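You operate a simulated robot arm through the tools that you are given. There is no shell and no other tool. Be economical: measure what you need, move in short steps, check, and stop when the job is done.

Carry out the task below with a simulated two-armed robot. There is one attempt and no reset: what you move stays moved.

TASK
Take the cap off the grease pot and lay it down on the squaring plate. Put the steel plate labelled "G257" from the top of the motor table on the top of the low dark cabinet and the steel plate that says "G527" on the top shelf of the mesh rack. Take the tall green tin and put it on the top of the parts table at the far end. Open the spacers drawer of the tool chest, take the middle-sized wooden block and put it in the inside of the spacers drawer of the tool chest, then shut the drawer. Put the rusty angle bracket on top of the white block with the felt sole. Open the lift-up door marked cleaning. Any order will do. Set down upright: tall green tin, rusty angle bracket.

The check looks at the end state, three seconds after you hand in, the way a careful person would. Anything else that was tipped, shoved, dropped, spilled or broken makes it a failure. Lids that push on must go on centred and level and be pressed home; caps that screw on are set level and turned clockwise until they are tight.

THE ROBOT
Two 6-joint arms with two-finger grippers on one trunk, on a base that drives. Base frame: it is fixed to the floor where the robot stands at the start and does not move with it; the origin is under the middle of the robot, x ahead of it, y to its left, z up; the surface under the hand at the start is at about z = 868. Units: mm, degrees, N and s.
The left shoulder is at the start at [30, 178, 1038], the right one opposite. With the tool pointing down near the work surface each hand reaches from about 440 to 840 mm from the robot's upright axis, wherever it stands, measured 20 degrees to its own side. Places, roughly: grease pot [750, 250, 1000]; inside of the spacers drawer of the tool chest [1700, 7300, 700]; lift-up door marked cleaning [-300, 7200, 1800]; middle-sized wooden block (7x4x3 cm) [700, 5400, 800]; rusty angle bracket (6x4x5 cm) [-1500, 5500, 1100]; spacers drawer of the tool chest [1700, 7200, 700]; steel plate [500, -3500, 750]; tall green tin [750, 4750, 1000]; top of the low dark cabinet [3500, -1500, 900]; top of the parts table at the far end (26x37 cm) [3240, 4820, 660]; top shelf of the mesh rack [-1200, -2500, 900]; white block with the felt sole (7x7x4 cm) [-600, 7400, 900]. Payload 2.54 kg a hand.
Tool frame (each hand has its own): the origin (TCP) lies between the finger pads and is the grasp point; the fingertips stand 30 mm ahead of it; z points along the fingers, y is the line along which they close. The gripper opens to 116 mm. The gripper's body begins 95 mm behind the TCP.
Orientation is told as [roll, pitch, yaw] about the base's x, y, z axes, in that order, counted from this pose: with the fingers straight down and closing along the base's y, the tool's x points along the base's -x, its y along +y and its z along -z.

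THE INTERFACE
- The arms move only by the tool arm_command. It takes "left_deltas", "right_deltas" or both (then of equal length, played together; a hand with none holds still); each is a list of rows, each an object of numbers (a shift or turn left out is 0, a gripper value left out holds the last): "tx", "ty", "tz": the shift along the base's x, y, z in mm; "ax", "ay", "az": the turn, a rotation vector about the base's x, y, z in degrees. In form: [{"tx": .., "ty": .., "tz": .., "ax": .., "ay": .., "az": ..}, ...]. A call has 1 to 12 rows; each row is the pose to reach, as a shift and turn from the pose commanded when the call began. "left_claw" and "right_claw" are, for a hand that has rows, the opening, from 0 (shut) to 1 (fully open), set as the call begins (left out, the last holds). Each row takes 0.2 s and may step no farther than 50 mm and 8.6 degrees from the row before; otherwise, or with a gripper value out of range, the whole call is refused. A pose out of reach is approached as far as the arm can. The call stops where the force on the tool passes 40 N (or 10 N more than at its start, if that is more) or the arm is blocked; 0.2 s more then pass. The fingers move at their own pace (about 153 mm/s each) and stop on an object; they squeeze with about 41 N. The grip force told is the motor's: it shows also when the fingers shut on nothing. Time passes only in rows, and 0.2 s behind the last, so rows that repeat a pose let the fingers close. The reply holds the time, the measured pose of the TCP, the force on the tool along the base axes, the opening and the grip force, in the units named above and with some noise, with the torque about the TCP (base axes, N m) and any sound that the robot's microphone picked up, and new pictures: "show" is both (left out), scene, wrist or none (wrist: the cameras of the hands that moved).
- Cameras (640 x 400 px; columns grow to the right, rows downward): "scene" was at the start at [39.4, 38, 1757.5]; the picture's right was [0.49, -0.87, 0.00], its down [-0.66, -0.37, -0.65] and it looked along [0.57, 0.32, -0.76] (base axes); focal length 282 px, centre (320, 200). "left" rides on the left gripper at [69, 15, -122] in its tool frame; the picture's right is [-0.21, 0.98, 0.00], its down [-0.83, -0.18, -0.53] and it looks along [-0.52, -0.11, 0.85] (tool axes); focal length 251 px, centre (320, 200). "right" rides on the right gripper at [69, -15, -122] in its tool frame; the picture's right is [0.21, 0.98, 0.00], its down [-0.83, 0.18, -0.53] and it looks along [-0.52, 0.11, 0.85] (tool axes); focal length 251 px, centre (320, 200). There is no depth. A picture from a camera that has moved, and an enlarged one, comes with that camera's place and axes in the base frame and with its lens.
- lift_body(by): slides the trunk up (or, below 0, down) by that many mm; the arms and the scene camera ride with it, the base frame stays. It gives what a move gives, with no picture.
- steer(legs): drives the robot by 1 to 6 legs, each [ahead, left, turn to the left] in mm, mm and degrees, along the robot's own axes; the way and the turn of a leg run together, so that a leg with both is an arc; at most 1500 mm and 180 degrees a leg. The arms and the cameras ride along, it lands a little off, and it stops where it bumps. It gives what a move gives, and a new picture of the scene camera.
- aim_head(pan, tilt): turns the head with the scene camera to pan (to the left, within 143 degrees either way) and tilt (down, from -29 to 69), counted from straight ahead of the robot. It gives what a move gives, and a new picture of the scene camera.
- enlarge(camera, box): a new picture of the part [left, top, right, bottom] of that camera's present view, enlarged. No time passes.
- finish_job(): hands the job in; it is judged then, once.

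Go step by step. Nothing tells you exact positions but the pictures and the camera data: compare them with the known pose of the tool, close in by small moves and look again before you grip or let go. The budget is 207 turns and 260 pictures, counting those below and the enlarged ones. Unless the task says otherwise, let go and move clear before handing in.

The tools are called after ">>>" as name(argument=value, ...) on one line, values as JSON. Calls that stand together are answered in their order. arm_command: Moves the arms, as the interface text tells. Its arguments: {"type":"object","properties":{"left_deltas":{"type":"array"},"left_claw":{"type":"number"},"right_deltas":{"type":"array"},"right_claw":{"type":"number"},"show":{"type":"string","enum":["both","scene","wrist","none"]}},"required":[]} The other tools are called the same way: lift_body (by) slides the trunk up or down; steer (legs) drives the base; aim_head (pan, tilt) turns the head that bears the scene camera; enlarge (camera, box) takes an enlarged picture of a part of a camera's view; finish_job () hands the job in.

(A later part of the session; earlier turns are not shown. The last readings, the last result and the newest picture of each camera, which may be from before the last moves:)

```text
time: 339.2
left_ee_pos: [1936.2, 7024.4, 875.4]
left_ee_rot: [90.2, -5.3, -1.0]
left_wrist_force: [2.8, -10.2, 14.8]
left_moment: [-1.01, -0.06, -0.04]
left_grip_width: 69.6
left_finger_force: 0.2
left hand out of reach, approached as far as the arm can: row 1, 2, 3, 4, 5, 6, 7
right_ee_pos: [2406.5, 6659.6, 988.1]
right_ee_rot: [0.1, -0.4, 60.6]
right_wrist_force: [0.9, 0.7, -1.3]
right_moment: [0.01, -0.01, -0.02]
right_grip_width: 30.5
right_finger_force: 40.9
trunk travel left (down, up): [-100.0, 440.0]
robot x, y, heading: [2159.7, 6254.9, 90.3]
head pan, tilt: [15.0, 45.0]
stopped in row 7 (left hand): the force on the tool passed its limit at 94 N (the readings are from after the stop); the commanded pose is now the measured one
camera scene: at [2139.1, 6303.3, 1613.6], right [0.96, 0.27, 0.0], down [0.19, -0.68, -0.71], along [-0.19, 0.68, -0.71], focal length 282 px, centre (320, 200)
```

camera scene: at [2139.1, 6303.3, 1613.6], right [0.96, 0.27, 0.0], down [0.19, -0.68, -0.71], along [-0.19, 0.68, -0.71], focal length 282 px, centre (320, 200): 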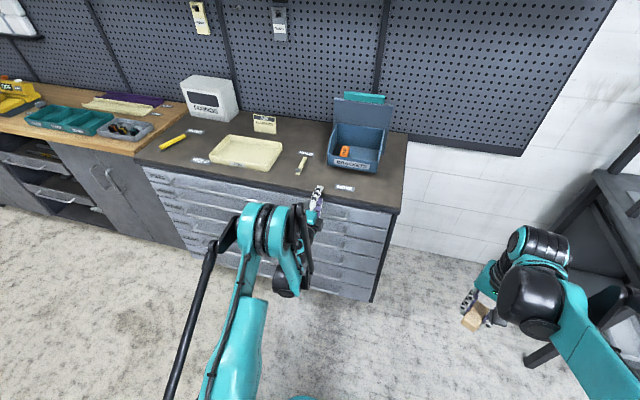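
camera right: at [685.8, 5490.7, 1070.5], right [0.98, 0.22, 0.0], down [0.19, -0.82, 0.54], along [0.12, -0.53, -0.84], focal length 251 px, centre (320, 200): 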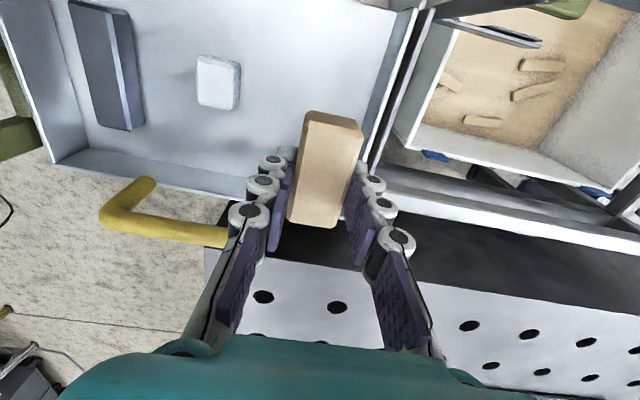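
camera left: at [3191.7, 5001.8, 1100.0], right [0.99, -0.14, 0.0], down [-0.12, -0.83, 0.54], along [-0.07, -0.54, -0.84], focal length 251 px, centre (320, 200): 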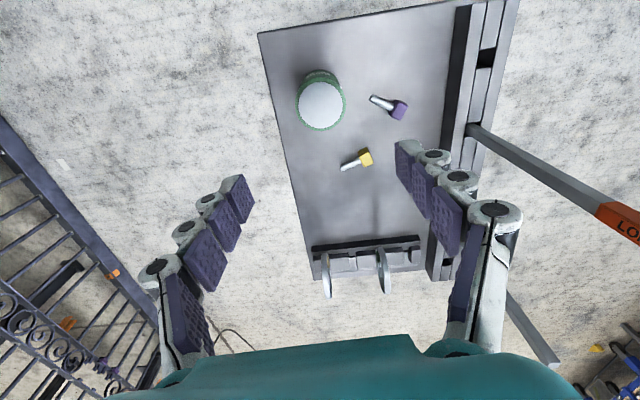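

The low horizontal pose needs more distance. Raise the hand off the chest edge first.

>>> arm_command(left_deltas=[{"tz": 30}, {"tz": 70, "ty": -20}, {"tz": 110, "ty": -40}, {"tz": 140, "ty": -80}, {"tz": 150, "ty": -110}, {"tz": 150, "ty": -110}], left_claw=0.5, show="scene")

```text
time: 340.6
left_ee_pos: [1935.5, 6916.9, 1023.7]
left_ee_rot: [90.1, -5.2, -0.8]
left_wrist_force: [-0.5, 1.2, 0.1]
left_moment: [-0.03, 0.01, -0.03]
left_grip_width: 58.1
left_finger_force: 0.2
right_ee_pos: [2406.1, 6660.8, 987.3]
right_ee_rot: [0.2, -0.4, 60.6]
right_wrist_force: [0.4, 0.4, -0.1]
right_moment: [0.0, -0.02, 0.02]
right_grip_width: 30.3
right_finger_force: 41.1
trunk travel left (down, up): [-100.0, 440.0]
robot x, y, heading: [2163.6, 6256.2, 90.4]
head pan, tilt: [15.0, 45.0]
camera scene: at [2138.5, 6306.4, 1613.2], right [0.96, 0.27, 0.0], down [0.19, -0.68, -0.71], along [-0.19, 0.68, -0.71], focal length 282 px, centre (320, 200)
```

scene: 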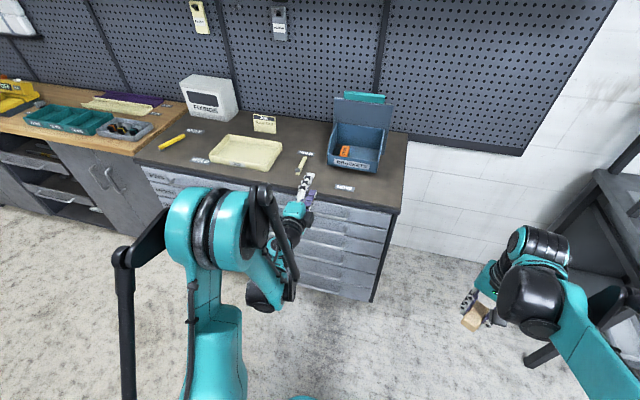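

Chest top is really at z≈834 and front y≈7072, so the handles are lower than I thought. I'll lower the trunk, tilt the hand 35° down, and take a measuring look.

>>> arm_command(left_deltas=[{"ty": -20, "ax": -8}, {"ty": -40, "ax": -16}, {"ty": -60, "ax": -24}, {"ty": -80, "ax": -32}, {"ty": -90, "ax": -35}, {"ty": -90, "ax": -35}], show="none")

>>> lift_body(by=-100)

>>> enlarge(camera="scene", box=[130, 140, 420, 310])

>>> enlarge(camera="left", box=[0, 0, 640, 400])

```text
time: 342.0
left_ee_pos: [1926.0, 6825.0, 1024.7]
left_ee_rot: [54.9, -5.1, 1.8]
left_wrist_force: [-1.1, -0.7, -0.4]
left_moment: [0.03, -0.02, -0.01]
left_grip_width: 58.0
left_finger_force: 0.0
left hand out of reach, approached as far as the arm can: row 1, 5, 6
right_ee_pos: [2406.1, 6659.4, 987.6]
right_ee_rot: [0.2, -0.4, 60.7]
right_wrist_force: [0.1, -0.6, 0.1]
right_moment: [0.02, -0.01, 0.02]
right_grip_width: 30.4
right_finger_force: 41.3
trunk travel left (down, up): [-100.0, 440.0]
robot x, y, heading: [2160.9, 6259.1, 90.3]
head pan, tilt: [15.0, 45.0]
```

```text
time: 343.3
left_ee_pos: [1926.6, 6825.0, 923.3]
left_ee_rot: [55.0, -5.0, 1.9]
left_wrist_force: [-0.5, -0.2, 0.6]
left_moment: [-0.04, -0.01, 0.07]
left_grip_width: 57.9
left_finger_force: 0.0
right_ee_pos: [2406.6, 6659.2, 887.8]
right_ee_rot: [0.1, -0.5, 60.6]
right_wrist_force: [-0.6, -0.2, -0.5]
right_moment: [0.03, 0.01, 0.01]
right_grip_width: 30.3
right_finger_force: 41.4
trunk travel left (down, up): [0.0, 540.0]
robot x, y, heading: [2160.9, 6254.9, 90.5]
head pan, tilt: [15.0, 45.0]
```

```text
2.21 times, centred on (275, 225) of scene
camera zoom: at [2138.5, 6305.9, 1513.4], right [0.96, 0.27, 0.0], down [0.19, -0.68, -0.71], along [-0.19, 0.68, -0.71], focal length 623 px, centre (419, 145)
```

zoom: 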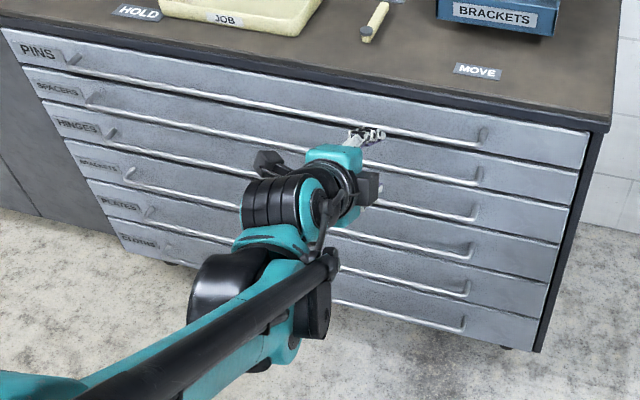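

```text
1.00 times, centred on (320, 200) of left (not enlarged: the box is as wide or as high as the picture)
camera zoom: at [1854.1, 6731.2, 998.9], right [0.13, 0.56, 0.82], down [0.83, -0.52, 0.23], along [0.55, 0.65, -0.53], focal length 251 px, centre (320, 200)
```

zoom: 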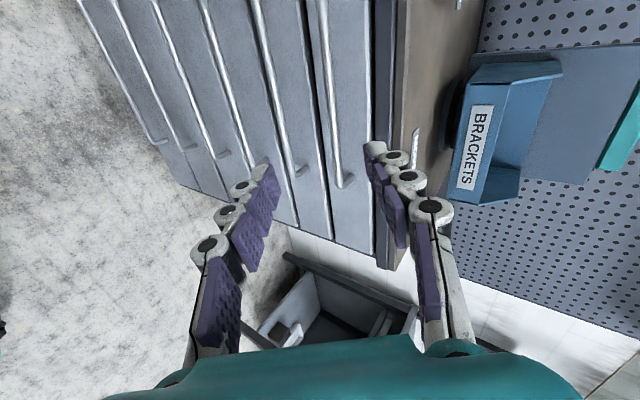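

Triangulation puts the SPACERS bar at about y≈7008, z≈725. Move the left hand to a pre-grasp in front of it.

>>> arm_command(left_deltas=[{"tx": 5, "ty": 10, "tz": -30}, {"tx": 10, "ty": 25, "tz": -60}, {"tx": 15, "ty": 40, "tz": -90}, {"tx": 20, "ty": 55, "tz": -115, "ax": 5}, {"tx": 24, "ty": 75, "tz": -135, "ax": 10}, {"tx": 24, "ty": 75, "tz": -135, "ax": 10}], left_claw=0.4, show="wrist")

```text
time: 344.7
left_ee_pos: [1945.5, 6910.1, 800.8]
left_ee_rot: [65.2, -5.3, 0.7]
left_wrist_force: [0.6, -0.3, 0.5]
left_moment: [-0.01, -0.01, 0.01]
left_grip_width: 46.3
left_finger_force: 0.0
left hand out of reach, approached as far as the arm can: row 2, 3, 4, 5, 6
right_ee_pos: [2406.4, 6660.1, 888.9]
right_ee_rot: [0.1, -0.5, 60.6]
right_wrist_force: [0.0, 0.3, -0.6]
right_moment: [0.03, -0.02, -0.02]
right_grip_width: 30.3
right_finger_force: 41.7
trunk travel left (down, up): [0.0, 540.0]
robot x, y, heading: [2159.3, 6256.0, 90.3]
head pan, tilt: [15.0, 45.0]
camera left: at [1872.2, 6804.7, 858.7], right [0.13, 0.41, 0.9], down [0.82, -0.55, 0.14], along [0.55, 0.73, -0.41], focal length 251 px, centre (320, 200)
```

left: 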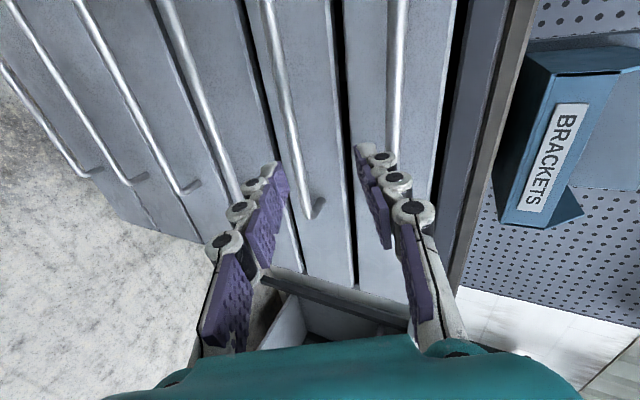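

The bar is centred between the fingers' plane. Advance onto it with a smaller opening.

>>> arm_command(left_deltas=[{"ty": 5, "tz": -14}, {"ty": 20, "tz": -28}, {"ty": 40, "tz": -40}, {"ty": 58, "tz": -52}, {"ty": 58, "tz": -52}], left_claw=0.36, show="wrist")

```text
time: 345.9
left_ee_pos: [1944.3, 6967.9, 747.7]
left_ee_rot: [65.4, -5.5, 0.4]
left_wrist_force: [-0.2, 0.7, 0.3]
left_moment: [0.0, 0.02, -0.01]
left_grip_width: 42.1
left_finger_force: 0.0
left hand out of reach, approached as far as the arm can: row 1, 2
right_ee_pos: [2407.1, 6661.2, 888.2]
right_ee_rot: [0.0, -0.4, 60.6]
right_wrist_force: [-0.6, 0.0, -0.7]
right_moment: [-0.01, 0.01, 0.0]
right_grip_width: 30.4
right_finger_force: 40.6
trunk travel left (down, up): [0.0, 540.0]
robot x, y, heading: [2160.4, 6260.7, 90.3]
head pan, tilt: [15.0, 45.0]
camera left: at [1871.0, 6862.8, 805.0], right [0.13, 0.41, 0.9], down [0.82, -0.56, 0.14], along [0.56, 0.72, -0.41], focal length 251 px, centre (320, 200)
```

left: 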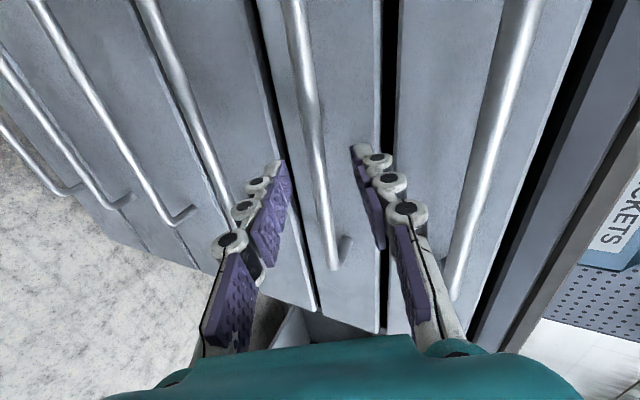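

>>> arm_command(left_deltas=[{"ty": 8, "tz": -4}, {"ty": 16, "tz": -8}, {"ty": 22, "tz": -11}, {"ty": 22, "tz": -11}], show="wrist")

```text
time: 346.9
left_ee_pos: [1943.0, 6990.6, 735.6]
left_ee_rot: [65.3, -5.5, 0.3]
left_wrist_force: [0.3, -0.2, 0.2]
left_moment: [-0.02, -0.01, 0.0]
left_grip_width: 42.0
left_finger_force: 0.2
right_ee_pos: [2406.9, 6660.8, 887.5]
right_ee_rot: [0.1, -0.3, 60.6]
right_wrist_force: [0.4, -0.7, 0.5]
right_moment: [-0.02, 0.02, -0.01]
right_grip_width: 30.7
right_finger_force: 40.7
trunk travel left (down, up): [0.0, 540.0]
robot x, y, heading: [2158.7, 6256.2, 90.3]
head pan, tilt: [15.0, 45.0]
camera left: at [1869.2, 6884.3, 794.0], right [0.13, 0.41, 0.9], down [0.82, -0.56, 0.14], along [0.56, 0.72, -0.41], focal length 251 px, centre (320, 200)
```

left: 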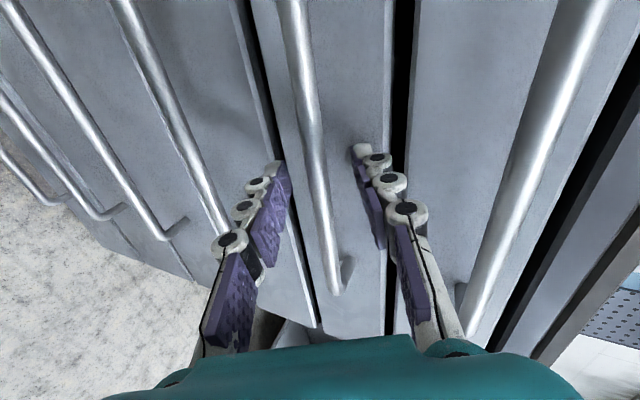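

Bar is between the fingers with no contact. Close on it.

>>> arm_command(left_deltas=[{"ty": 0}, {"ty": 0}, {"ty": 0}], left_claw=0, show="wrist")

```text
time: 347.7
left_ee_pos: [1942.6, 6989.2, 735.7]
left_ee_rot: [65.2, -5.4, 0.4]
left_wrist_force: [0.6, -1.4, -2.4]
left_moment: [0.0, 0.86, -0.33]
left_grip_width: 12.0
left_finger_force: 38.8
right_ee_pos: [2406.3, 6661.7, 887.9]
right_ee_rot: [0.1, -0.4, 60.6]
right_wrist_force: [-0.3, -0.4, 0.3]
right_moment: [0.02, 0.0, -0.02]
right_grip_width: 30.2
right_finger_force: 41.2
trunk travel left (down, up): [0.0, 540.0]
robot x, y, heading: [2157.1, 6260.3, 90.4]
head pan, tilt: [15.0, 45.0]
camera left: at [1869.2, 6884.3, 794.0], right [0.13, 0.41, 0.9], down [0.82, -0.56, 0.14], along [0.56, 0.72, -0.41], focal length 251 px, centre (320, 200)
```

left: 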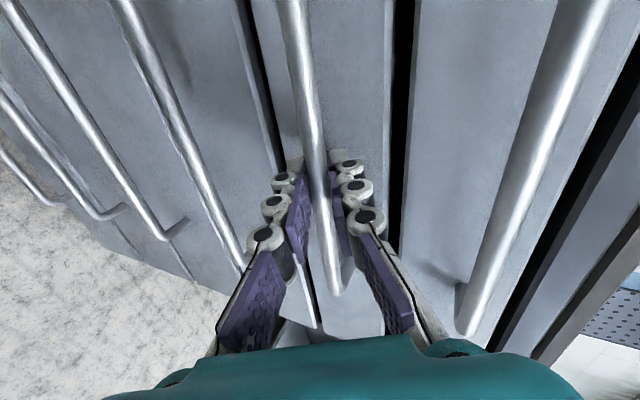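

Gripped the bar (12 mm). Pull the drawer by driving back 220 mm.

>>> steer(legs=[[-220, 0, 0]])

```text
time: 349.4
left_ee_pos: [1942.9, 6771.1, 737.3]
left_ee_rot: [65.3, -5.5, 0.2]
left_wrist_force: [-24.0, -4.1, -0.8]
left_moment: [-0.02, 0.96, -0.07]
left_grip_width: 12.2
left_finger_force: 38.5
right_ee_pos: [2406.6, 6439.7, 889.5]
right_ee_rot: [-0.1, -0.4, 60.6]
right_wrist_force: [-0.2, -0.5, -1.0]
right_moment: [-0.01, 0.01, 0.0]
right_grip_width: 30.4
right_finger_force: 41.1
trunk travel left (down, up): [0.0, 540.0]
robot x, y, heading: [2160.6, 6041.0, 90.4]
head pan, tilt: [15.0, 45.0]
camera scene: at [2137.4, 6086.7, 1513.3], right [0.96, 0.26, 0.0], down [0.19, -0.68, -0.71], along [-0.19, 0.68, -0.71], focal length 282 px, centre (320, 200)
```

scene: 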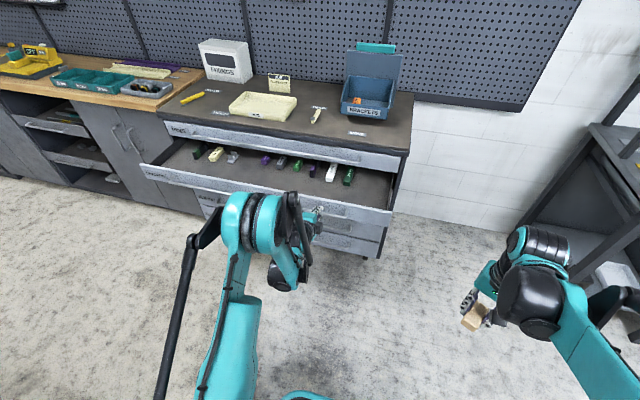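

Drawer is open about 220 mm with free space in front of its contents. Release the bar and raise the left hand away.

>>> arm_command(left_deltas=[{"ty": 0}, {"ty": 0}, {"ty": -25, "tz": 12}, {"ty": -50, "tz": 24}, {"ty": -70, "tz": 40}, {"ty": -80, "tz": 75}, {"ty": -80, "tz": 115}, {"ty": -80, "tz": 155}, {"tx": -20, "ty": -80, "tz": 195}, {"tx": -40, "ty": -80, "tz": 230}, {"tx": -40, "ty": -80, "tz": 230}], left_claw=0.4, show="scene")

```text
time: 351.8
left_ee_pos: [1905.1, 6690.3, 966.1]
left_ee_rot: [65.3, -5.4, 0.2]
left_wrist_force: [0.1, 0.7, -0.4]
left_moment: [0.02, 0.01, -0.02]
left_grip_width: 46.6
left_finger_force: 0.1
left hand out of reach, approached as far as the arm can: row 4, 5
right_ee_pos: [2409.5, 6441.6, 887.9]
right_ee_rot: [0.0, -0.4, 60.4]
right_wrist_force: [-0.5, 0.5, -0.7]
right_moment: [0.01, 0.0, 0.01]
right_grip_width: 30.3
right_finger_force: 41.0
trunk travel left (down, up): [0.0, 540.0]
robot x, y, heading: [2160.2, 6037.8, 90.4]
head pan, tilt: [15.0, 45.0]
camera scene: at [2139.9, 6087.0, 1513.2], right [0.96, 0.26, 0.0], down [0.19, -0.68, -0.71], along [-0.19, 0.68, -0.71], focal length 282 px, centre (320, 200)
```

scene: 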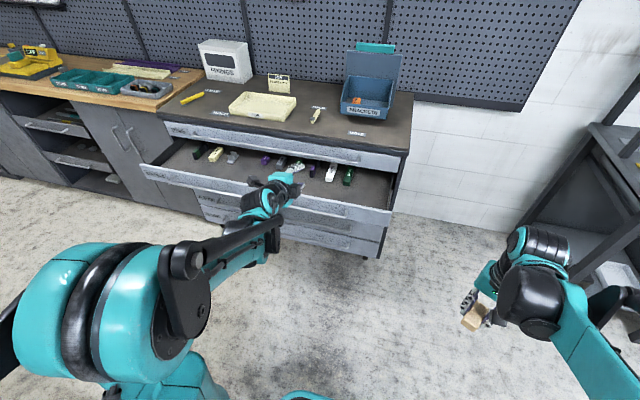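

>>> steer(legs=[[130, 0, 0]])

>>> enlarge(camera="scene", box=[130, 150, 430, 330])

```text
time: 353.1
left_ee_pos: [1903.7, 6822.3, 966.0]
left_ee_rot: [65.2, -5.5, 0.3]
left_wrist_force: [0.9, -0.3, 0.1]
left_moment: [0.0, 0.01, 0.0]
left_grip_width: 46.3
left_finger_force: 0.0
right_ee_pos: [2406.1, 6572.8, 887.4]
right_ee_rot: [0.0, -0.3, 60.5]
right_wrist_force: [-0.2, 0.0, -0.9]
right_moment: [-0.04, 0.0, 0.0]
right_grip_width: 30.2
right_finger_force: 40.7
trunk travel left (down, up): [0.0, 540.0]
robot x, y, heading: [2158.7, 6169.2, 90.4]
head pan, tilt: [15.0, 45.0]
camera scene: at [2139.0, 6219.5, 1513.2], right [0.96, 0.26, 0.0], down [0.19, -0.68, -0.71], along [-0.19, 0.68, -0.71], focal length 282 px, centre (320, 200)
```

scene: 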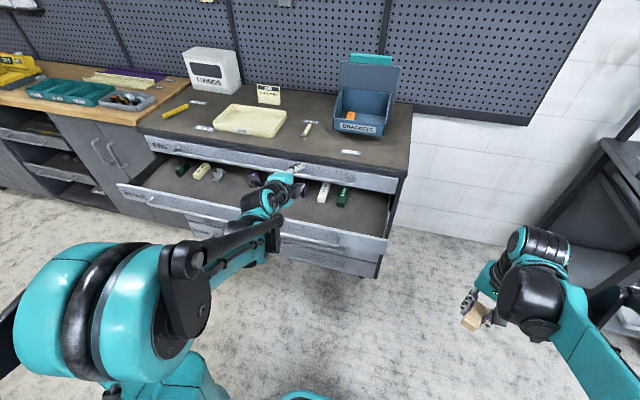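

```text
2.13 times, centred on (280, 240) of scene
camera zoom: at [2139.0, 6219.5, 1513.2], right [0.96, 0.26, 0.0], down [0.19, -0.68, -0.71], along [-0.19, 0.68, -0.71], focal length 602 px, centre (405, 115)
```

zoom: 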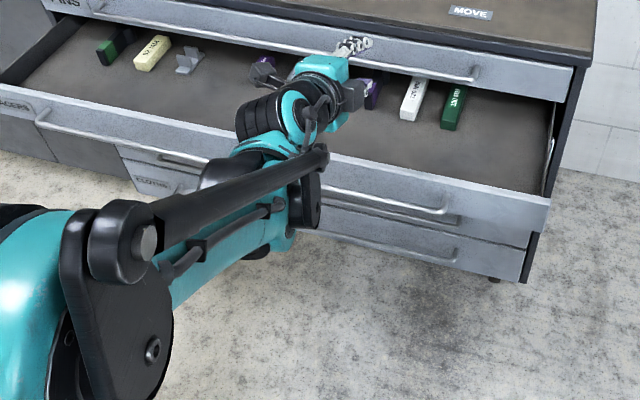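

>>> arm_command(right_deltas=[{"tx": -29, "ty": 30, "az": 3}, {"tx": -58, "ty": 60, "az": 6}, {"tx": -87, "ty": 90, "az": 9}, {"tx": -116, "ty": 121, "az": 12}, {"tx": -146, "ty": 151, "az": 15}, {"tx": -175, "ty": 181, "az": 18}, {"tx": -204, "ty": 211, "az": 21}, {"tx": -233, "ty": 241, "az": 24}, {"tx": -262, "ty": 271, "az": 27}, {"tx": -291, "ty": 301, "az": 29.5}, {"tx": -321, "ty": 330, "az": 29.5}, {"tx": -321, "ty": 330, "az": 29.5}], show="both")

```text
time: 355.7
left_ee_pos: [1904.0, 6821.1, 966.5]
left_ee_rot: [65.3, -5.5, 0.3]
left_wrist_force: [0.0, 0.8, 0.1]
left_moment: [-0.01, 0.0, 0.01]
left_grip_width: 46.4
left_finger_force: 0.0
right_ee_pos: [2085.0, 6900.3, 886.7]
right_ee_rot: [0.1, -0.5, 89.9]
right_wrist_force: [-0.2, 0.9, -0.6]
right_moment: [0.02, 0.01, 0.0]
right_grip_width: 30.4
right_finger_force: 41.6
trunk travel left (down, up): [0.0, 540.0]
robot x, y, heading: [2158.2, 6167.8, 90.1]
head pan, tilt: [15.0, 45.0]
camera scene: at [2139.1, 6217.6, 1513.3], right [0.96, 0.26, 0.0], down [0.19, -0.68, -0.71], along [-0.19, 0.68, -0.71], focal length 282 px, centre (320, 200)
camera right: at [2102.6, 6830.8, 1010.9], right [-0.98, -0.21, 0.0], down [-0.18, 0.82, 0.54], along [-0.12, 0.53, -0.84], focal length 251 px, centre (320, 200)
```

scene: 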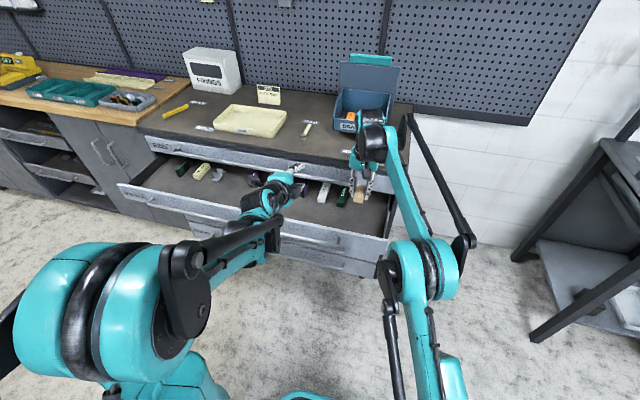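
right: 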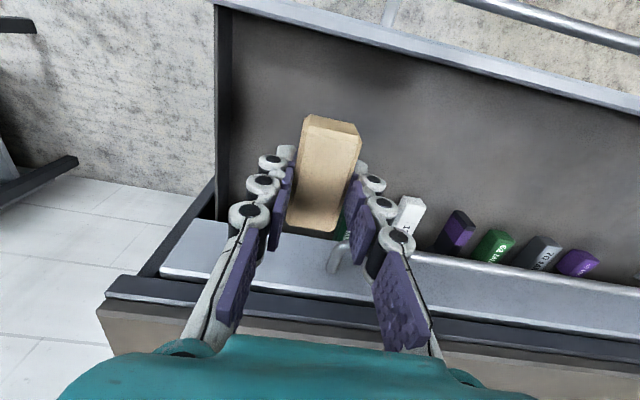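

>>> arm_command(right_deltas=[{"ty": -12, "tz": -40}, {"ty": -12, "tz": -80}, {"ty": -12, "tz": -115}, {"ty": -12, "tz": -130}, {"ty": -12, "tz": -130}], show="wrist")

```text
time: 356.9
left_ee_pos: [1904.1, 6822.1, 966.3]
left_ee_rot: [65.3, -5.4, 0.3]
left_wrist_force: [-0.2, 0.5, -0.3]
left_moment: [-0.01, 0.04, 0.04]
left_grip_width: 46.2
left_finger_force: 0.0
right_ee_pos: [2086.4, 6890.2, 756.4]
right_ee_rot: [0.1, -0.2, 90.0]
right_wrist_force: [0.7, 0.1, 0.2]
right_moment: [0.01, 0.01, 0.02]
right_grip_width: 30.5
right_finger_force: 41.0
trunk travel left (down, up): [0.0, 540.0]
robot x, y, heading: [2160.0, 6168.6, 90.3]
head pan, tilt: [15.0, 45.0]
camera right: at [2102.9, 6819.0, 880.2], right [-0.98, -0.21, 0.0], down [-0.18, 0.82, 0.54], along [-0.12, 0.53, -0.84], focal length 251 px, centre (320, 200)
```

right: 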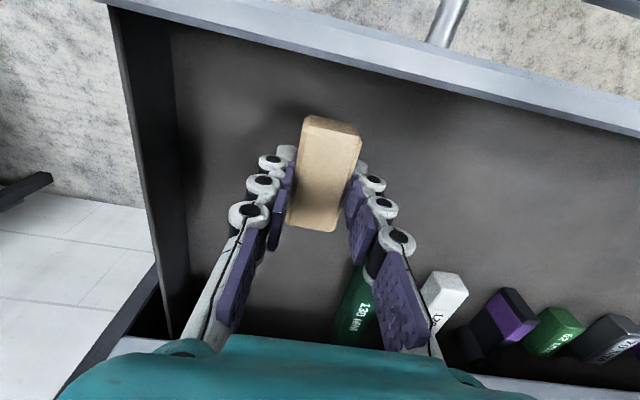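

>>> arm_command(right_deltas=[{"tz": -10}, {"tz": -20}, {"tz": -26}, {"tz": -30}, {"tz": -34}, {"tz": -38}, {"tz": -42}, {"tz": -46}], show="none")

```text
time: 358.3
left_ee_pos: [1904.0, 6820.2, 967.6]
left_ee_rot: [65.4, -5.4, 0.3]
left_wrist_force: [0.7, 1.0, -0.7]
left_moment: [0.0, -0.02, -0.02]
left_grip_width: 46.3
left_finger_force: 0.1
right_ee_pos: [2086.2, 6890.0, 727.4]
right_ee_rot: [0.1, -0.5, 90.1]
right_wrist_force: [-0.2, -4.9, 22.0]
right_moment: [-0.39, -0.16, -0.04]
right_grip_width: 30.5
right_finger_force: 41.0
trunk travel left (down, up): [0.0, 540.0]
robot x, y, heading: [2158.2, 6172.2, 90.1]
head pan, tilt: [15.0, 45.0]
stopped in row 6 (right hand): the force on the tool passed its limit at 46 N (the readings are from after the stop); the commanded pose is now the measured one
```

Contact with the drawer floor. Release and lift.

>>> arm_command(right_deltas=[{"tz": 1}, {"tz": 1}, {"tz": 10}, {"tz": 50}, {"tz": 95}, {"tz": 140}, {"tz": 180}, {"tz": 200, "ty": -40}, {"tz": 200, "ty": -80}], right_claw=0.42, show="wrist")

```text
time: 360.3
left_ee_pos: [1904.7, 6820.5, 967.0]
left_ee_rot: [65.3, -5.4, 0.3]
left_wrist_force: [-0.1, -0.1, 0.8]
left_moment: [-0.02, 0.01, -0.02]
left_grip_width: 46.2
left_finger_force: 0.0
right_ee_pos: [2086.2, 6809.7, 925.9]
right_ee_rot: [0.0, -0.5, 90.0]
right_wrist_force: [-0.3, -0.2, -0.4]
right_moment: [0.01, 0.03, 0.0]
right_grip_width: 48.7
right_finger_force: 0.1
trunk travel left (down, up): [0.0, 540.0]
robot x, y, heading: [2160.2, 6168.7, 90.7]
head pan, tilt: [15.0, 45.0]
camera right: at [2102.5, 6738.8, 1047.1], right [-0.98, -0.22, 0.0], down [-0.18, 0.82, 0.54], along [-0.12, 0.53, -0.84], focal length 251 px, centre (320, 200)
```

right: 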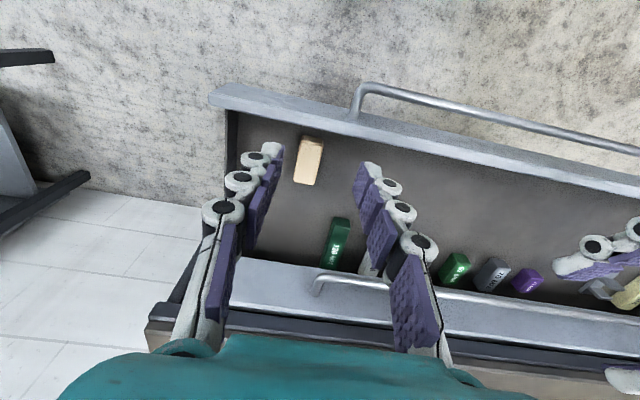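

The block lies inside the drawer. Retract the right hand; then back off 130 mm to re-grip the bar with the left.

>>> arm_command(right_deltas=[{"tx": 30, "ty": -30, "tz": 10}, {"tx": 60, "ty": -60, "tz": 20}, {"tx": 95, "ty": -85, "tz": 20}, {"tx": 130, "ty": -110, "tz": 20}, {"tx": 165, "ty": -135, "tz": 20}, {"tx": 200, "ty": -160, "tz": 20}, {"tx": 240, "ty": -185, "tz": 20}, {"tx": 280, "ty": -210, "tz": 20}, {"tx": 320, "ty": -235, "tz": 20}, {"tx": 320, "ty": -235, "tz": 20}], show="none")

>>> steer(legs=[[-130, 0, 0]])

```text
time: 362.5
left_ee_pos: [1903.1, 6821.9, 965.7]
left_ee_rot: [65.3, -5.5, 0.4]
left_wrist_force: [-0.2, 1.0, 0.8]
left_moment: [0.01, 0.02, 0.02]
left_grip_width: 46.4
left_finger_force: 0.1
right_ee_pos: [2405.1, 6574.9, 943.7]
right_ee_rot: [0.1, -0.5, 90.0]
right_wrist_force: [-0.7, 0.3, -0.1]
right_moment: [0.02, 0.03, 0.01]
right_grip_width: 48.8
right_finger_force: 0.1
trunk travel left (down, up): [0.0, 540.0]
robot x, y, heading: [2157.3, 6173.6, 90.3]
head pan, tilt: [15.0, 45.0]
```

```text
time: 363.8
left_ee_pos: [1904.7, 6689.4, 966.6]
left_ee_rot: [65.4, -5.5, 0.4]
left_wrist_force: [-0.1, -0.5, 0.8]
left_moment: [0.02, -0.04, -0.03]
left_grip_width: 46.0
left_finger_force: 0.0
right_ee_pos: [2406.3, 6444.5, 945.8]
right_ee_rot: [0.1, -0.4, 90.1]
right_wrist_force: [0.3, 0.4, 0.2]
right_moment: [0.06, 0.03, -0.01]
right_grip_width: 48.6
right_finger_force: 0.0
trunk travel left (down, up): [0.0, 540.0]
robot x, y, heading: [2157.8, 6036.0, 90.5]
head pan, tilt: [15.0, 45.0]
camera scene: at [2139.8, 6086.0, 1513.4], right [0.96, 0.27, 0.0], down [0.19, -0.68, -0.71], along [-0.19, 0.68, -0.71], focal length 282 px, centre (320, 200)
```

scene: 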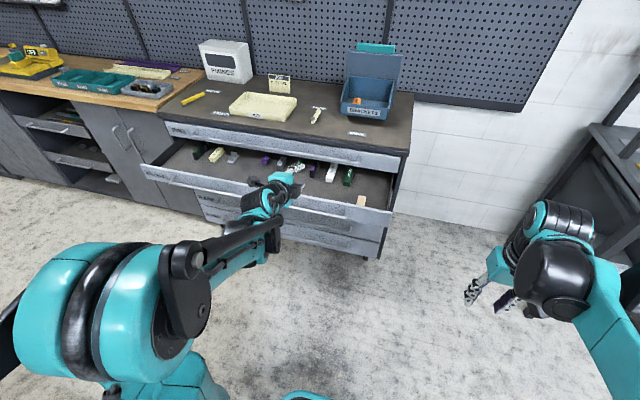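

>>> arm_command(left_deltas=[{"tx": 20, "tz": -42}, {"tx": 39, "tz": -84}, {"tx": 39, "tz": -125}, {"tx": 39, "ty": 0, "tz": -152}, {"tx": 39, "ty": 15, "tz": -175}, {"tx": 39, "ty": 36, "tz": -197}, {"tx": 39, "ty": 56, "tz": -217}, {"tx": 39, "ty": 56, "tz": -217}], left_claw=0.36, show="wrist")

```text
time: 365.6
left_ee_pos: [1943.7, 6747.4, 750.8]
left_ee_rot: [65.3, -5.4, 0.4]
left_wrist_force: [1.0, 1.0, 0.2]
left_moment: [-0.01, 0.02, 0.0]
left_grip_width: 41.7
left_finger_force: 0.0
right_ee_pos: [2407.2, 6445.6, 944.8]
right_ee_rot: [0.1, -0.5, 90.2]
right_wrist_force: [0.2, 0.2, 0.5]
right_moment: [0.03, -0.05, 0.03]
right_grip_width: 48.9
right_finger_force: 0.0
trunk travel left (down, up): [0.0, 540.0]
robot x, y, heading: [2160.9, 6037.3, 90.3]
head pan, tilt: [15.0, 45.0]
camera left: at [1870.2, 6641.7, 807.5], right [0.13, 0.41, 0.9], down [0.82, -0.56, 0.14], along [0.56, 0.72, -0.41], focal length 251 px, centre (320, 200)
```

left: 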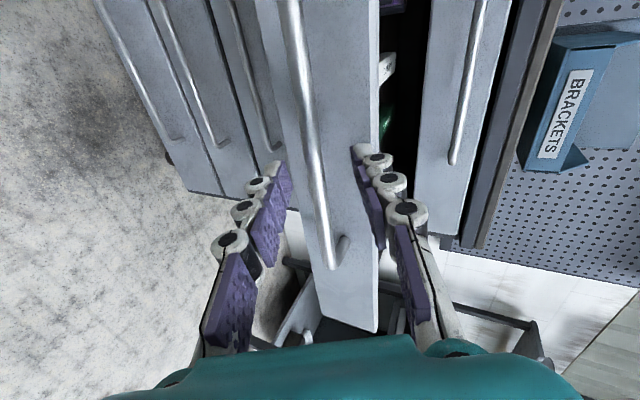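

Aligned as before. Advance 22 mm and close.

>>> arm_command(left_deltas=[{"ty": 10, "tz": -6}, {"ty": 23, "tz": -13}, {"ty": 23, "tz": -13}], show="none")

>>> arm_command(left_deltas=[{"ty": 0}, {"ty": 0}, {"ty": 0}], left_claw=0, show="none")

```text
time: 366.4
left_ee_pos: [1943.5, 6768.9, 736.1]
left_ee_rot: [65.3, -5.4, 0.4]
left_wrist_force: [0.2, 0.6, 0.5]
left_moment: [0.04, 0.05, 0.02]
left_grip_width: 41.8
left_finger_force: 0.0
right_ee_pos: [2407.0, 6444.4, 944.8]
right_ee_rot: [0.2, -0.4, 90.1]
right_wrist_force: [-1.1, -0.1, -0.4]
right_moment: [-0.03, 0.02, -0.01]
right_grip_width: 48.7
right_finger_force: 0.0
trunk travel left (down, up): [0.0, 540.0]
robot x, y, heading: [2165.0, 6040.8, 90.4]
head pan, tilt: [15.0, 45.0]
```

```text
time: 367.2
left_ee_pos: [1943.3, 6771.4, 736.8]
left_ee_rot: [65.2, -5.4, 0.4]
left_wrist_force: [1.4, -4.9, -6.7]
left_moment: [0.0, 0.87, -0.36]
left_grip_width: 11.9
left_finger_force: 38.7
right_ee_pos: [2406.4, 6446.4, 944.9]
right_ee_rot: [0.1, -0.6, 90.1]
right_wrist_force: [0.7, -0.3, 0.2]
right_moment: [0.0, -0.03, 0.0]
right_grip_width: 48.8
right_finger_force: 0.1
trunk travel left (down, up): [0.0, 540.0]
robot x, y, heading: [2159.3, 6041.9, 90.3]
head pan, tilt: [15.0, 45.0]
```

>>> steer(legs=[[215, 0, 0]])

```text
time: 368.8
left_ee_pos: [1944.1, 6986.9, 736.3]
left_ee_rot: [65.3, -5.4, 0.5]
left_wrist_force: [15.8, 18.0, -2.7]
left_moment: [0.0, 0.63, -0.6]
left_grip_width: 12.0
left_finger_force: 38.7
right_ee_pos: [2406.4, 6661.6, 943.7]
right_ee_rot: [0.1, -0.4, 90.0]
right_wrist_force: [-0.8, -0.8, 0.4]
right_moment: [-0.02, -0.01, 0.02]
right_grip_width: 48.9
right_finger_force: 0.1
trunk travel left (down, up): [0.0, 540.0]
robot x, y, heading: [2156.1, 6254.6, 90.4]
head pan, tilt: [15.0, 45.0]
camera scene: at [2140.0, 6304.7, 1513.2], right [0.96, 0.27, 0.0], down [0.19, -0.68, -0.71], along [-0.19, 0.68, -0.71], focal length 282 px, centre (320, 200)
```

scene: 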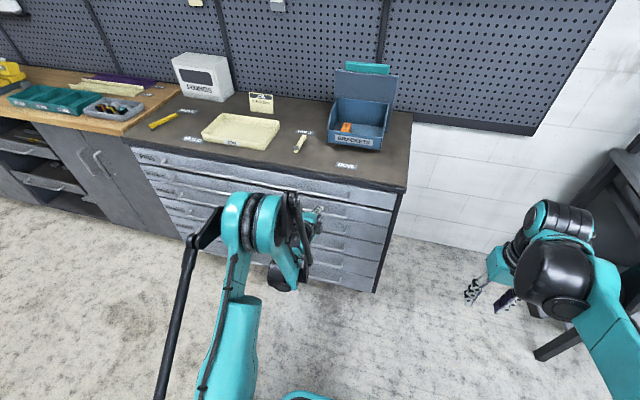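

Nearly shut; press the last few millimetres.

>>> arm_command(left_deltas=[{"ty": 3}, {"ty": 6}, {"ty": 9}, {"ty": 12}, {"ty": 15}], show="wrist")

```text
time: 369.7
left_ee_pos: [1942.1, 6993.1, 735.8]
left_ee_rot: [64.8, -5.2, 0.2]
left_wrist_force: [-1.3, -4.8, -2.6]
left_moment: [-0.07, 0.9, -0.24]
left_grip_width: 12.0
left_finger_force: 38.2
right_ee_pos: [2404.8, 6659.3, 945.1]
right_ee_rot: [0.0, -0.5, 90.0]
right_wrist_force: [-0.2, -0.3, -0.2]
right_moment: [0.0, 0.02, 0.0]
right_grip_width: 48.6
right_finger_force: 0.0
trunk travel left (down, up): [0.0, 540.0]
robot x, y, heading: [2159.4, 6252.9, 90.5]
head pan, tilt: [15.0, 45.0]
stopped in row 4 (left hand): the force on the tool passed its limit at 45 N (the readings are from after the stop); the commanded pose is now the measured one
camera left: at [1869.2, 6887.6, 793.3], right [0.13, 0.41, 0.9], down [0.82, -0.56, 0.14], along [0.56, 0.72, -0.41], focal length 251 px, centre (320, 200)
```

left: 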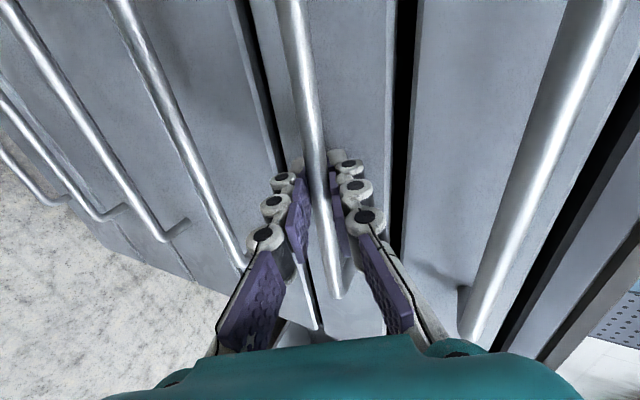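

Shut against its stop. Release, retreat and lift the left hand.

>>> arm_command(left_deltas=[{"ty": 0}, {"ty": 0}, {"ty": -22, "tz": 11}, {"ty": -45, "tz": 24}, {"ty": -70, "tz": 50}, {"ty": -85, "tz": 85}, {"ty": -90, "tz": 125}, {"ty": -90, "tz": 165}, {"ty": -90, "tz": 205}, {"ty": -90, "tz": 230}], left_claw=0.38, show="wrist")

```text
time: 371.9
left_ee_pos: [1942.7, 6901.4, 964.8]
left_ee_rot: [65.0, -5.4, 0.3]
left_wrist_force: [0.2, -0.9, -0.3]
left_moment: [0.0, 0.0, 0.0]
left_grip_width: 44.1
left_finger_force: 0.0
right_ee_pos: [2405.5, 6657.6, 944.6]
right_ee_rot: [0.1, -0.5, 90.1]
right_wrist_force: [-1.1, 0.7, 0.8]
right_moment: [0.03, 0.01, 0.03]
right_grip_width: 48.4
right_finger_force: 0.1
trunk travel left (down, up): [0.0, 540.0]
robot x, y, heading: [2159.8, 6252.3, 90.5]
head pan, tilt: [15.0, 45.0]
camera left: at [1868.8, 6796.9, 1023.4], right [0.13, 0.41, 0.9], down [0.82, -0.56, 0.14], along [0.56, 0.72, -0.41], focal length 251 px, centre (320, 200)
```

left: 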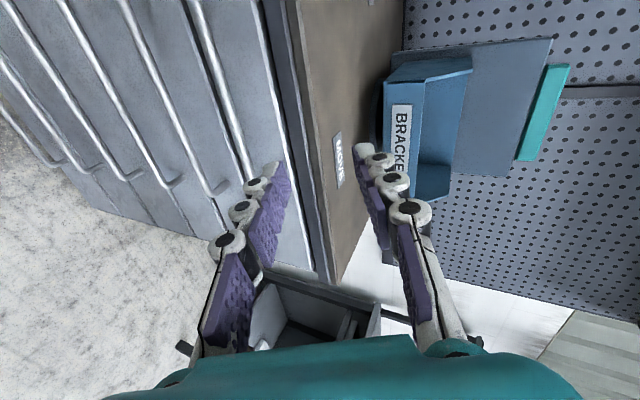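

Drawer shut cleanly. Next the lift-up door: raise the trunk and strafe left along the bench toward x≈−300.

>>> lift_body(by=300)

>>> steer(legs=[[0, 1230, -0.5], [0, 1230, 0]])

>>> aim_head(pan=0, tilt=5)

```text
time: 374.9
left_ee_pos: [1942.4, 6902.6, 1264.8]
left_ee_rot: [65.0, -5.5, 0.3]
left_wrist_force: [0.5, -0.6, -0.3]
left_moment: [0.03, -0.01, -0.01]
left_grip_width: 44.4
left_finger_force: 0.1
right_ee_pos: [2405.8, 6659.2, 1245.1]
right_ee_rot: [0.1, -0.5, 90.1]
right_wrist_force: [0.3, -0.1, 0.7]
right_moment: [0.01, 0.0, 0.0]
right_grip_width: 48.7
right_finger_force: 0.0
trunk travel left (down, up): [-300.0, 240.0]
robot x, y, heading: [2158.2, 6252.8, 90.4]
head pan, tilt: [15.0, 45.0]
```

```text
time: 387.0
left_ee_pos: [-510.9, 6930.7, 1265.3]
left_ee_rot: [65.1, -5.6, -0.9]
left_wrist_force: [0.1, 0.4, 0.0]
left_moment: [0.0, 0.0, -0.02]
left_grip_width: 44.1
left_finger_force: 0.1
right_ee_pos: [-54.3, 6680.5, 1245.3]
right_ee_rot: [0.1, -0.5, 89.0]
right_wrist_force: [0.3, -0.4, -0.5]
right_moment: [-0.02, -0.01, 0.0]
right_grip_width: 49.0
right_finger_force: 0.0
trunk travel left (down, up): [-300.0, 240.0]
robot x, y, heading: [-308.5, 6276.5, 89.2]
head pan, tilt: [15.0, 45.0]
camera scene: at [-326.9, 6328.1, 1813.3], right [0.97, 0.25, 0.0], down [0.17, -0.69, -0.71], along [-0.17, 0.69, -0.71], focal length 282 px, centre (320, 200)
```

scene: 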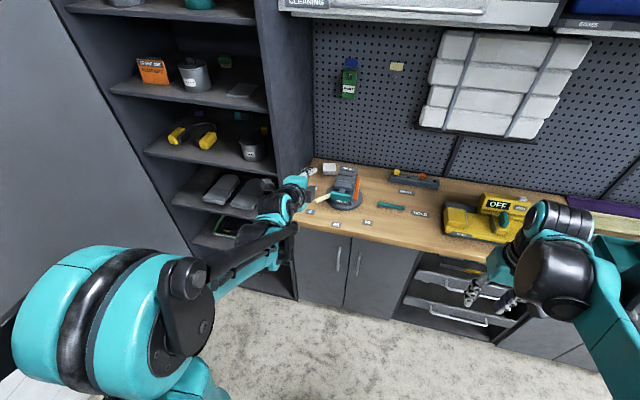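

```text
time: 388.1
left_ee_pos: [-509.7, 6932.6, 1265.6]
left_ee_rot: [65.0, -5.5, -0.9]
left_wrist_force: [0.3, 0.7, -0.1]
left_moment: [-0.01, -0.03, 0.02]
left_grip_width: 44.4
left_finger_force: 0.1
right_ee_pos: [-53.3, 6680.6, 1244.9]
right_ee_rot: [0.2, -0.5, 88.9]
right_wrist_force: [0.6, -0.1, 0.7]
right_moment: [-0.01, 0.03, 0.01]
right_grip_width: 48.8
right_finger_force: 0.0
trunk travel left (down, up): [-300.0, 240.0]
robot x, y, heading: [-311.9, 6279.5, 89.3]
head pan, tilt: [0.0, 5.0]
camera scene: at [-305.6, 6341.2, 1876.2], right [1.0, -0.01, 0.0], down [0.0, -0.09, -1.0], along [0.01, 1.0, -0.09], focal length 282 px, centre (320, 200)
```

scene: 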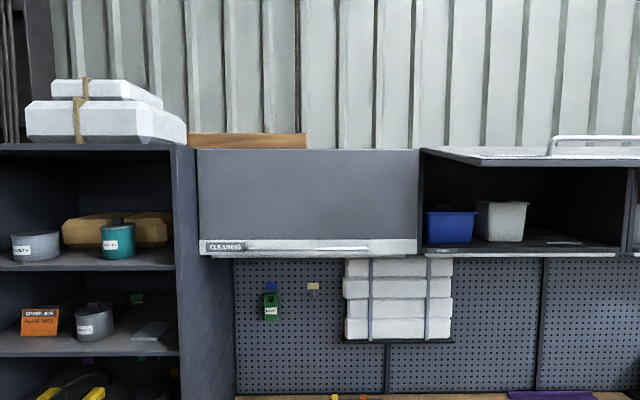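

The CLEANING door is ahead with a horizontal bar along its bottom. Raise the trunk fully; the second view gives depth.

>>> enlarge(camera="scene", box=[180, 130, 440, 280])

>>> lift_body(by=240)

>>> enlarge(camera="scene", box=[180, 180, 440, 360])

```text
2.46 times, centred on (310, 205) of scene
camera zoom: at [-305.6, 6341.2, 1876.2], right [1.0, -0.01, 0.0], down [0.0, -0.09, -1.0], along [0.01, 1.0, -0.09], focal length 695 px, centre (345, 188)
```

zoom: 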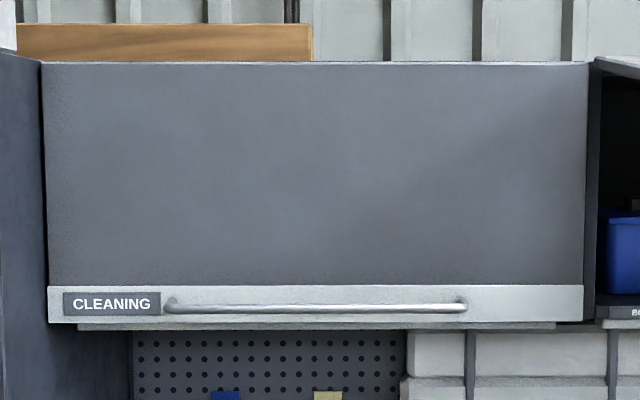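

```text
time: 390.6
left_ee_pos: [-511.3, 6932.5, 1505.0]
left_ee_rot: [65.0, -5.4, -0.9]
left_wrist_force: [-0.1, 0.1, 0.6]
left_moment: [-0.01, -0.01, 0.0]
left_grip_width: 43.9
left_finger_force: 0.0
right_ee_pos: [-53.0, 6680.6, 1484.7]
right_ee_rot: [0.1, -0.5, 88.9]
right_wrist_force: [0.3, -0.4, 0.5]
right_moment: [-0.01, 0.0, -0.01]
right_grip_width: 49.1
right_finger_force: 0.0
trunk travel left (down, up): [-540.0, 0.0]
robot x, y, heading: [-308.1, 6280.5, 89.4]
head pan, tilt: [0.0, 5.0]
```

```text
2.22 times, centred on (310, 270) of scene
camera zoom: at [-305.4, 6341.3, 2116.2], right [1.0, -0.01, 0.0], down [0.0, -0.09, -1.0], along [0.01, 1.0, -0.09], focal length 628 px, centre (342, 44)
```

zoom: 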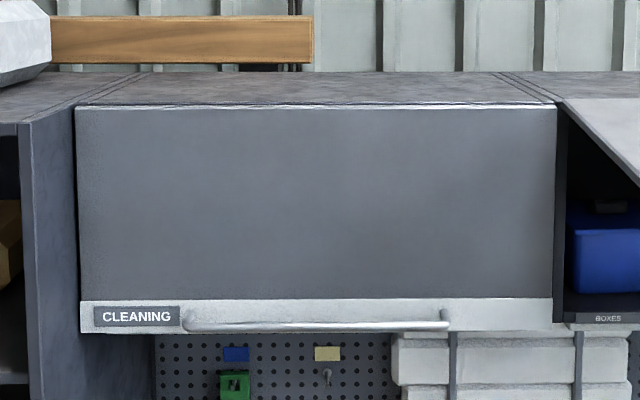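

Bar at y≈7152, z≈1663, x −520…−162; hinge near (7200, 1950). Position the robot, then level the hand in front of the bar.

>>> steer(legs=[[60, -135, 0.6]])

>>> arm_command(left_deltas=[{"ty": -5, "tz": 30, "ax": 5}, {"ty": -5, "tz": 60, "ax": 10}, {"ty": 0, "tz": 90, "ax": 15}, {"tx": 10, "ty": 10, "tz": 120, "ax": 20}, {"tx": 20, "ty": 25, "tz": 140, "ax": 25}, {"tx": 30, "ty": 45, "tz": 158, "ax": 25}, {"tx": 30, "ty": 60, "tz": 158, "ax": 25}, {"tx": 30, "ty": 60, "tz": 158, "ax": 25}], left_claw=0.5, show="both")

```text
time: 391.9
left_ee_pos: [-385.4, 6987.3, 1505.4]
left_ee_rot: [65.0, -5.5, -0.4]
left_wrist_force: [0.2, 0.2, -0.4]
left_moment: [-0.01, -0.02, -0.03]
left_grip_width: 44.1
left_finger_force: 0.1
right_ee_pos: [74.6, 6740.4, 1485.3]
right_ee_rot: [0.1, -0.5, 89.5]
right_wrist_force: [-0.8, -0.3, -0.1]
right_moment: [-0.01, -0.05, -0.01]
right_grip_width: 49.1
right_finger_force: 0.0
trunk travel left (down, up): [-540.0, 0.0]
robot x, y, heading: [-176.5, 6338.6, 90.2]
head pan, tilt: [0.0, 5.0]
camera scene: at [-174.7, 6398.7, 2116.4], right [1.0, 0.0, 0.0], down [0.0, -0.09, -1.0], along [0.0, 1.0, -0.09], focal length 282 px, centre (320, 200)
```

scene: 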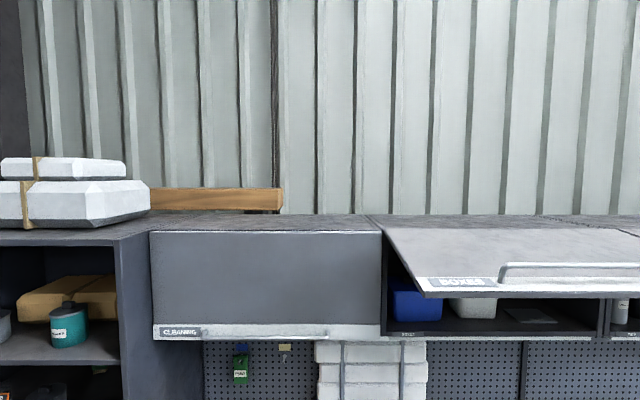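

```text
time: 393.7
left_ee_pos: [-353.2, 7048.5, 1662.9]
left_ee_rot: [90.1, -4.8, -2.6]
left_wrist_force: [-0.3, 0.5, 0.3]
left_moment: [0.0, 0.0, 0.0]
left_grip_width: 58.0
left_finger_force: 0.1
right_ee_pos: [77.2, 6742.2, 1485.8]
right_ee_rot: [0.1, -0.5, 89.6]
right_wrist_force: [0.2, -0.4, 0.5]
right_moment: [0.01, 0.0, 0.02]
right_grip_width: 48.5
right_finger_force: 0.1
trunk travel left (down, up): [-540.0, 0.0]
robot x, y, heading: [-171.7, 6342.1, 90.3]
head pan, tilt: [0.0, 5.0]
camera scene: at [-171.6, 6400.0, 2116.3], right [1.0, 0.0, 0.0], down [0.0, -0.09, -1.0], along [0.0, 1.0, -0.09], focal length 282 px, centre (320, 200)
camera left: at [-428.7, 6929.7, 1671.9], right [0.13, -0.01, 0.99], down [0.81, -0.57, -0.11], along [0.57, 0.82, -0.07], focal length 251 px, centre (320, 200)
```

scene: 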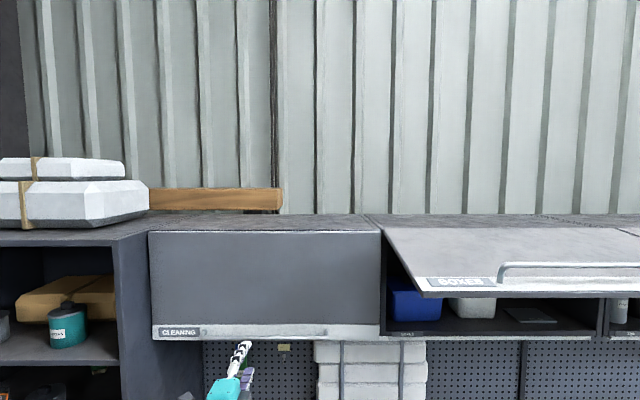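
left: 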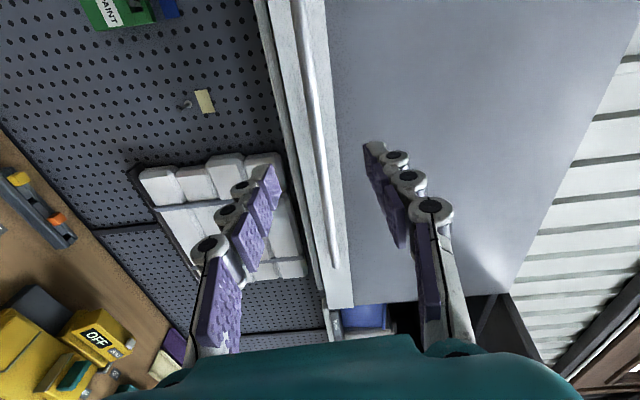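

Well aligned. Advance onto the bar and close.

>>> arm_command(left_deltas=[{"ty": 30}, {"ty": 55}, {"ty": 75}, {"ty": 84}, {"ty": 84}], left_claw=0.38, show="wrist")

>>> arm_command(left_deltas=[{"ty": 0}, {"ty": 0}, {"ty": 0}], left_claw=0, show="none")

```text
time: 394.9
left_ee_pos: [-351.8, 7132.6, 1661.9]
left_ee_rot: [90.1, -4.9, -2.7]
left_wrist_force: [0.5, -0.5, -0.3]
left_moment: [0.01, 0.0, 0.01]
left_grip_width: 44.1
left_finger_force: 0.0
right_ee_pos: [77.0, 6742.3, 1485.2]
right_ee_rot: [0.1, -0.5, 89.6]
right_wrist_force: [-0.6, -0.2, -0.7]
right_moment: [-0.04, -0.01, 0.01]
right_grip_width: 48.8
right_finger_force: 0.1
trunk travel left (down, up): [-540.0, 0.0]
robot x, y, heading: [-172.0, 6338.4, 90.1]
head pan, tilt: [0.0, 5.0]
camera left: at [-427.1, 7013.0, 1671.6], right [0.13, -0.01, 0.99], down [0.81, -0.57, -0.11], along [0.57, 0.82, -0.07], focal length 251 px, centre (320, 200)
```

left: 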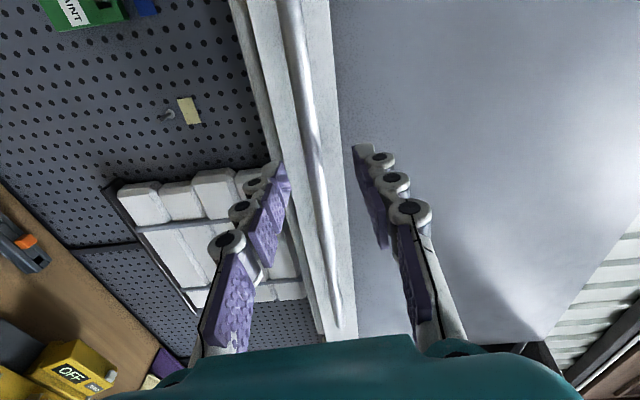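

```text
time: 395.4
left_ee_pos: [-351.3, 7132.0, 1660.4]
left_ee_rot: [90.0, -4.5, -2.7]
left_wrist_force: [0.5, -5.5, -17.9]
left_moment: [-0.48, 1.02, 0.0]
left_grip_width: 11.6
left_finger_force: 37.9
right_ee_pos: [76.6, 6742.5, 1484.7]
right_ee_rot: [0.1, -0.5, 89.5]
right_wrist_force: [0.1, 0.8, 0.4]
right_moment: [-0.01, 0.0, 0.0]
right_grip_width: 49.0
right_finger_force: 0.1
trunk travel left (down, up): [-540.0, 0.0]
robot x, y, heading: [-177.2, 6336.8, 89.8]
head pan, tilt: [0.0, 5.0]
stopped in row 2 (left hand): the force on the tool passed its limit at 42 N (the readings are from after the stop); the commanded pose is now the measured one
```

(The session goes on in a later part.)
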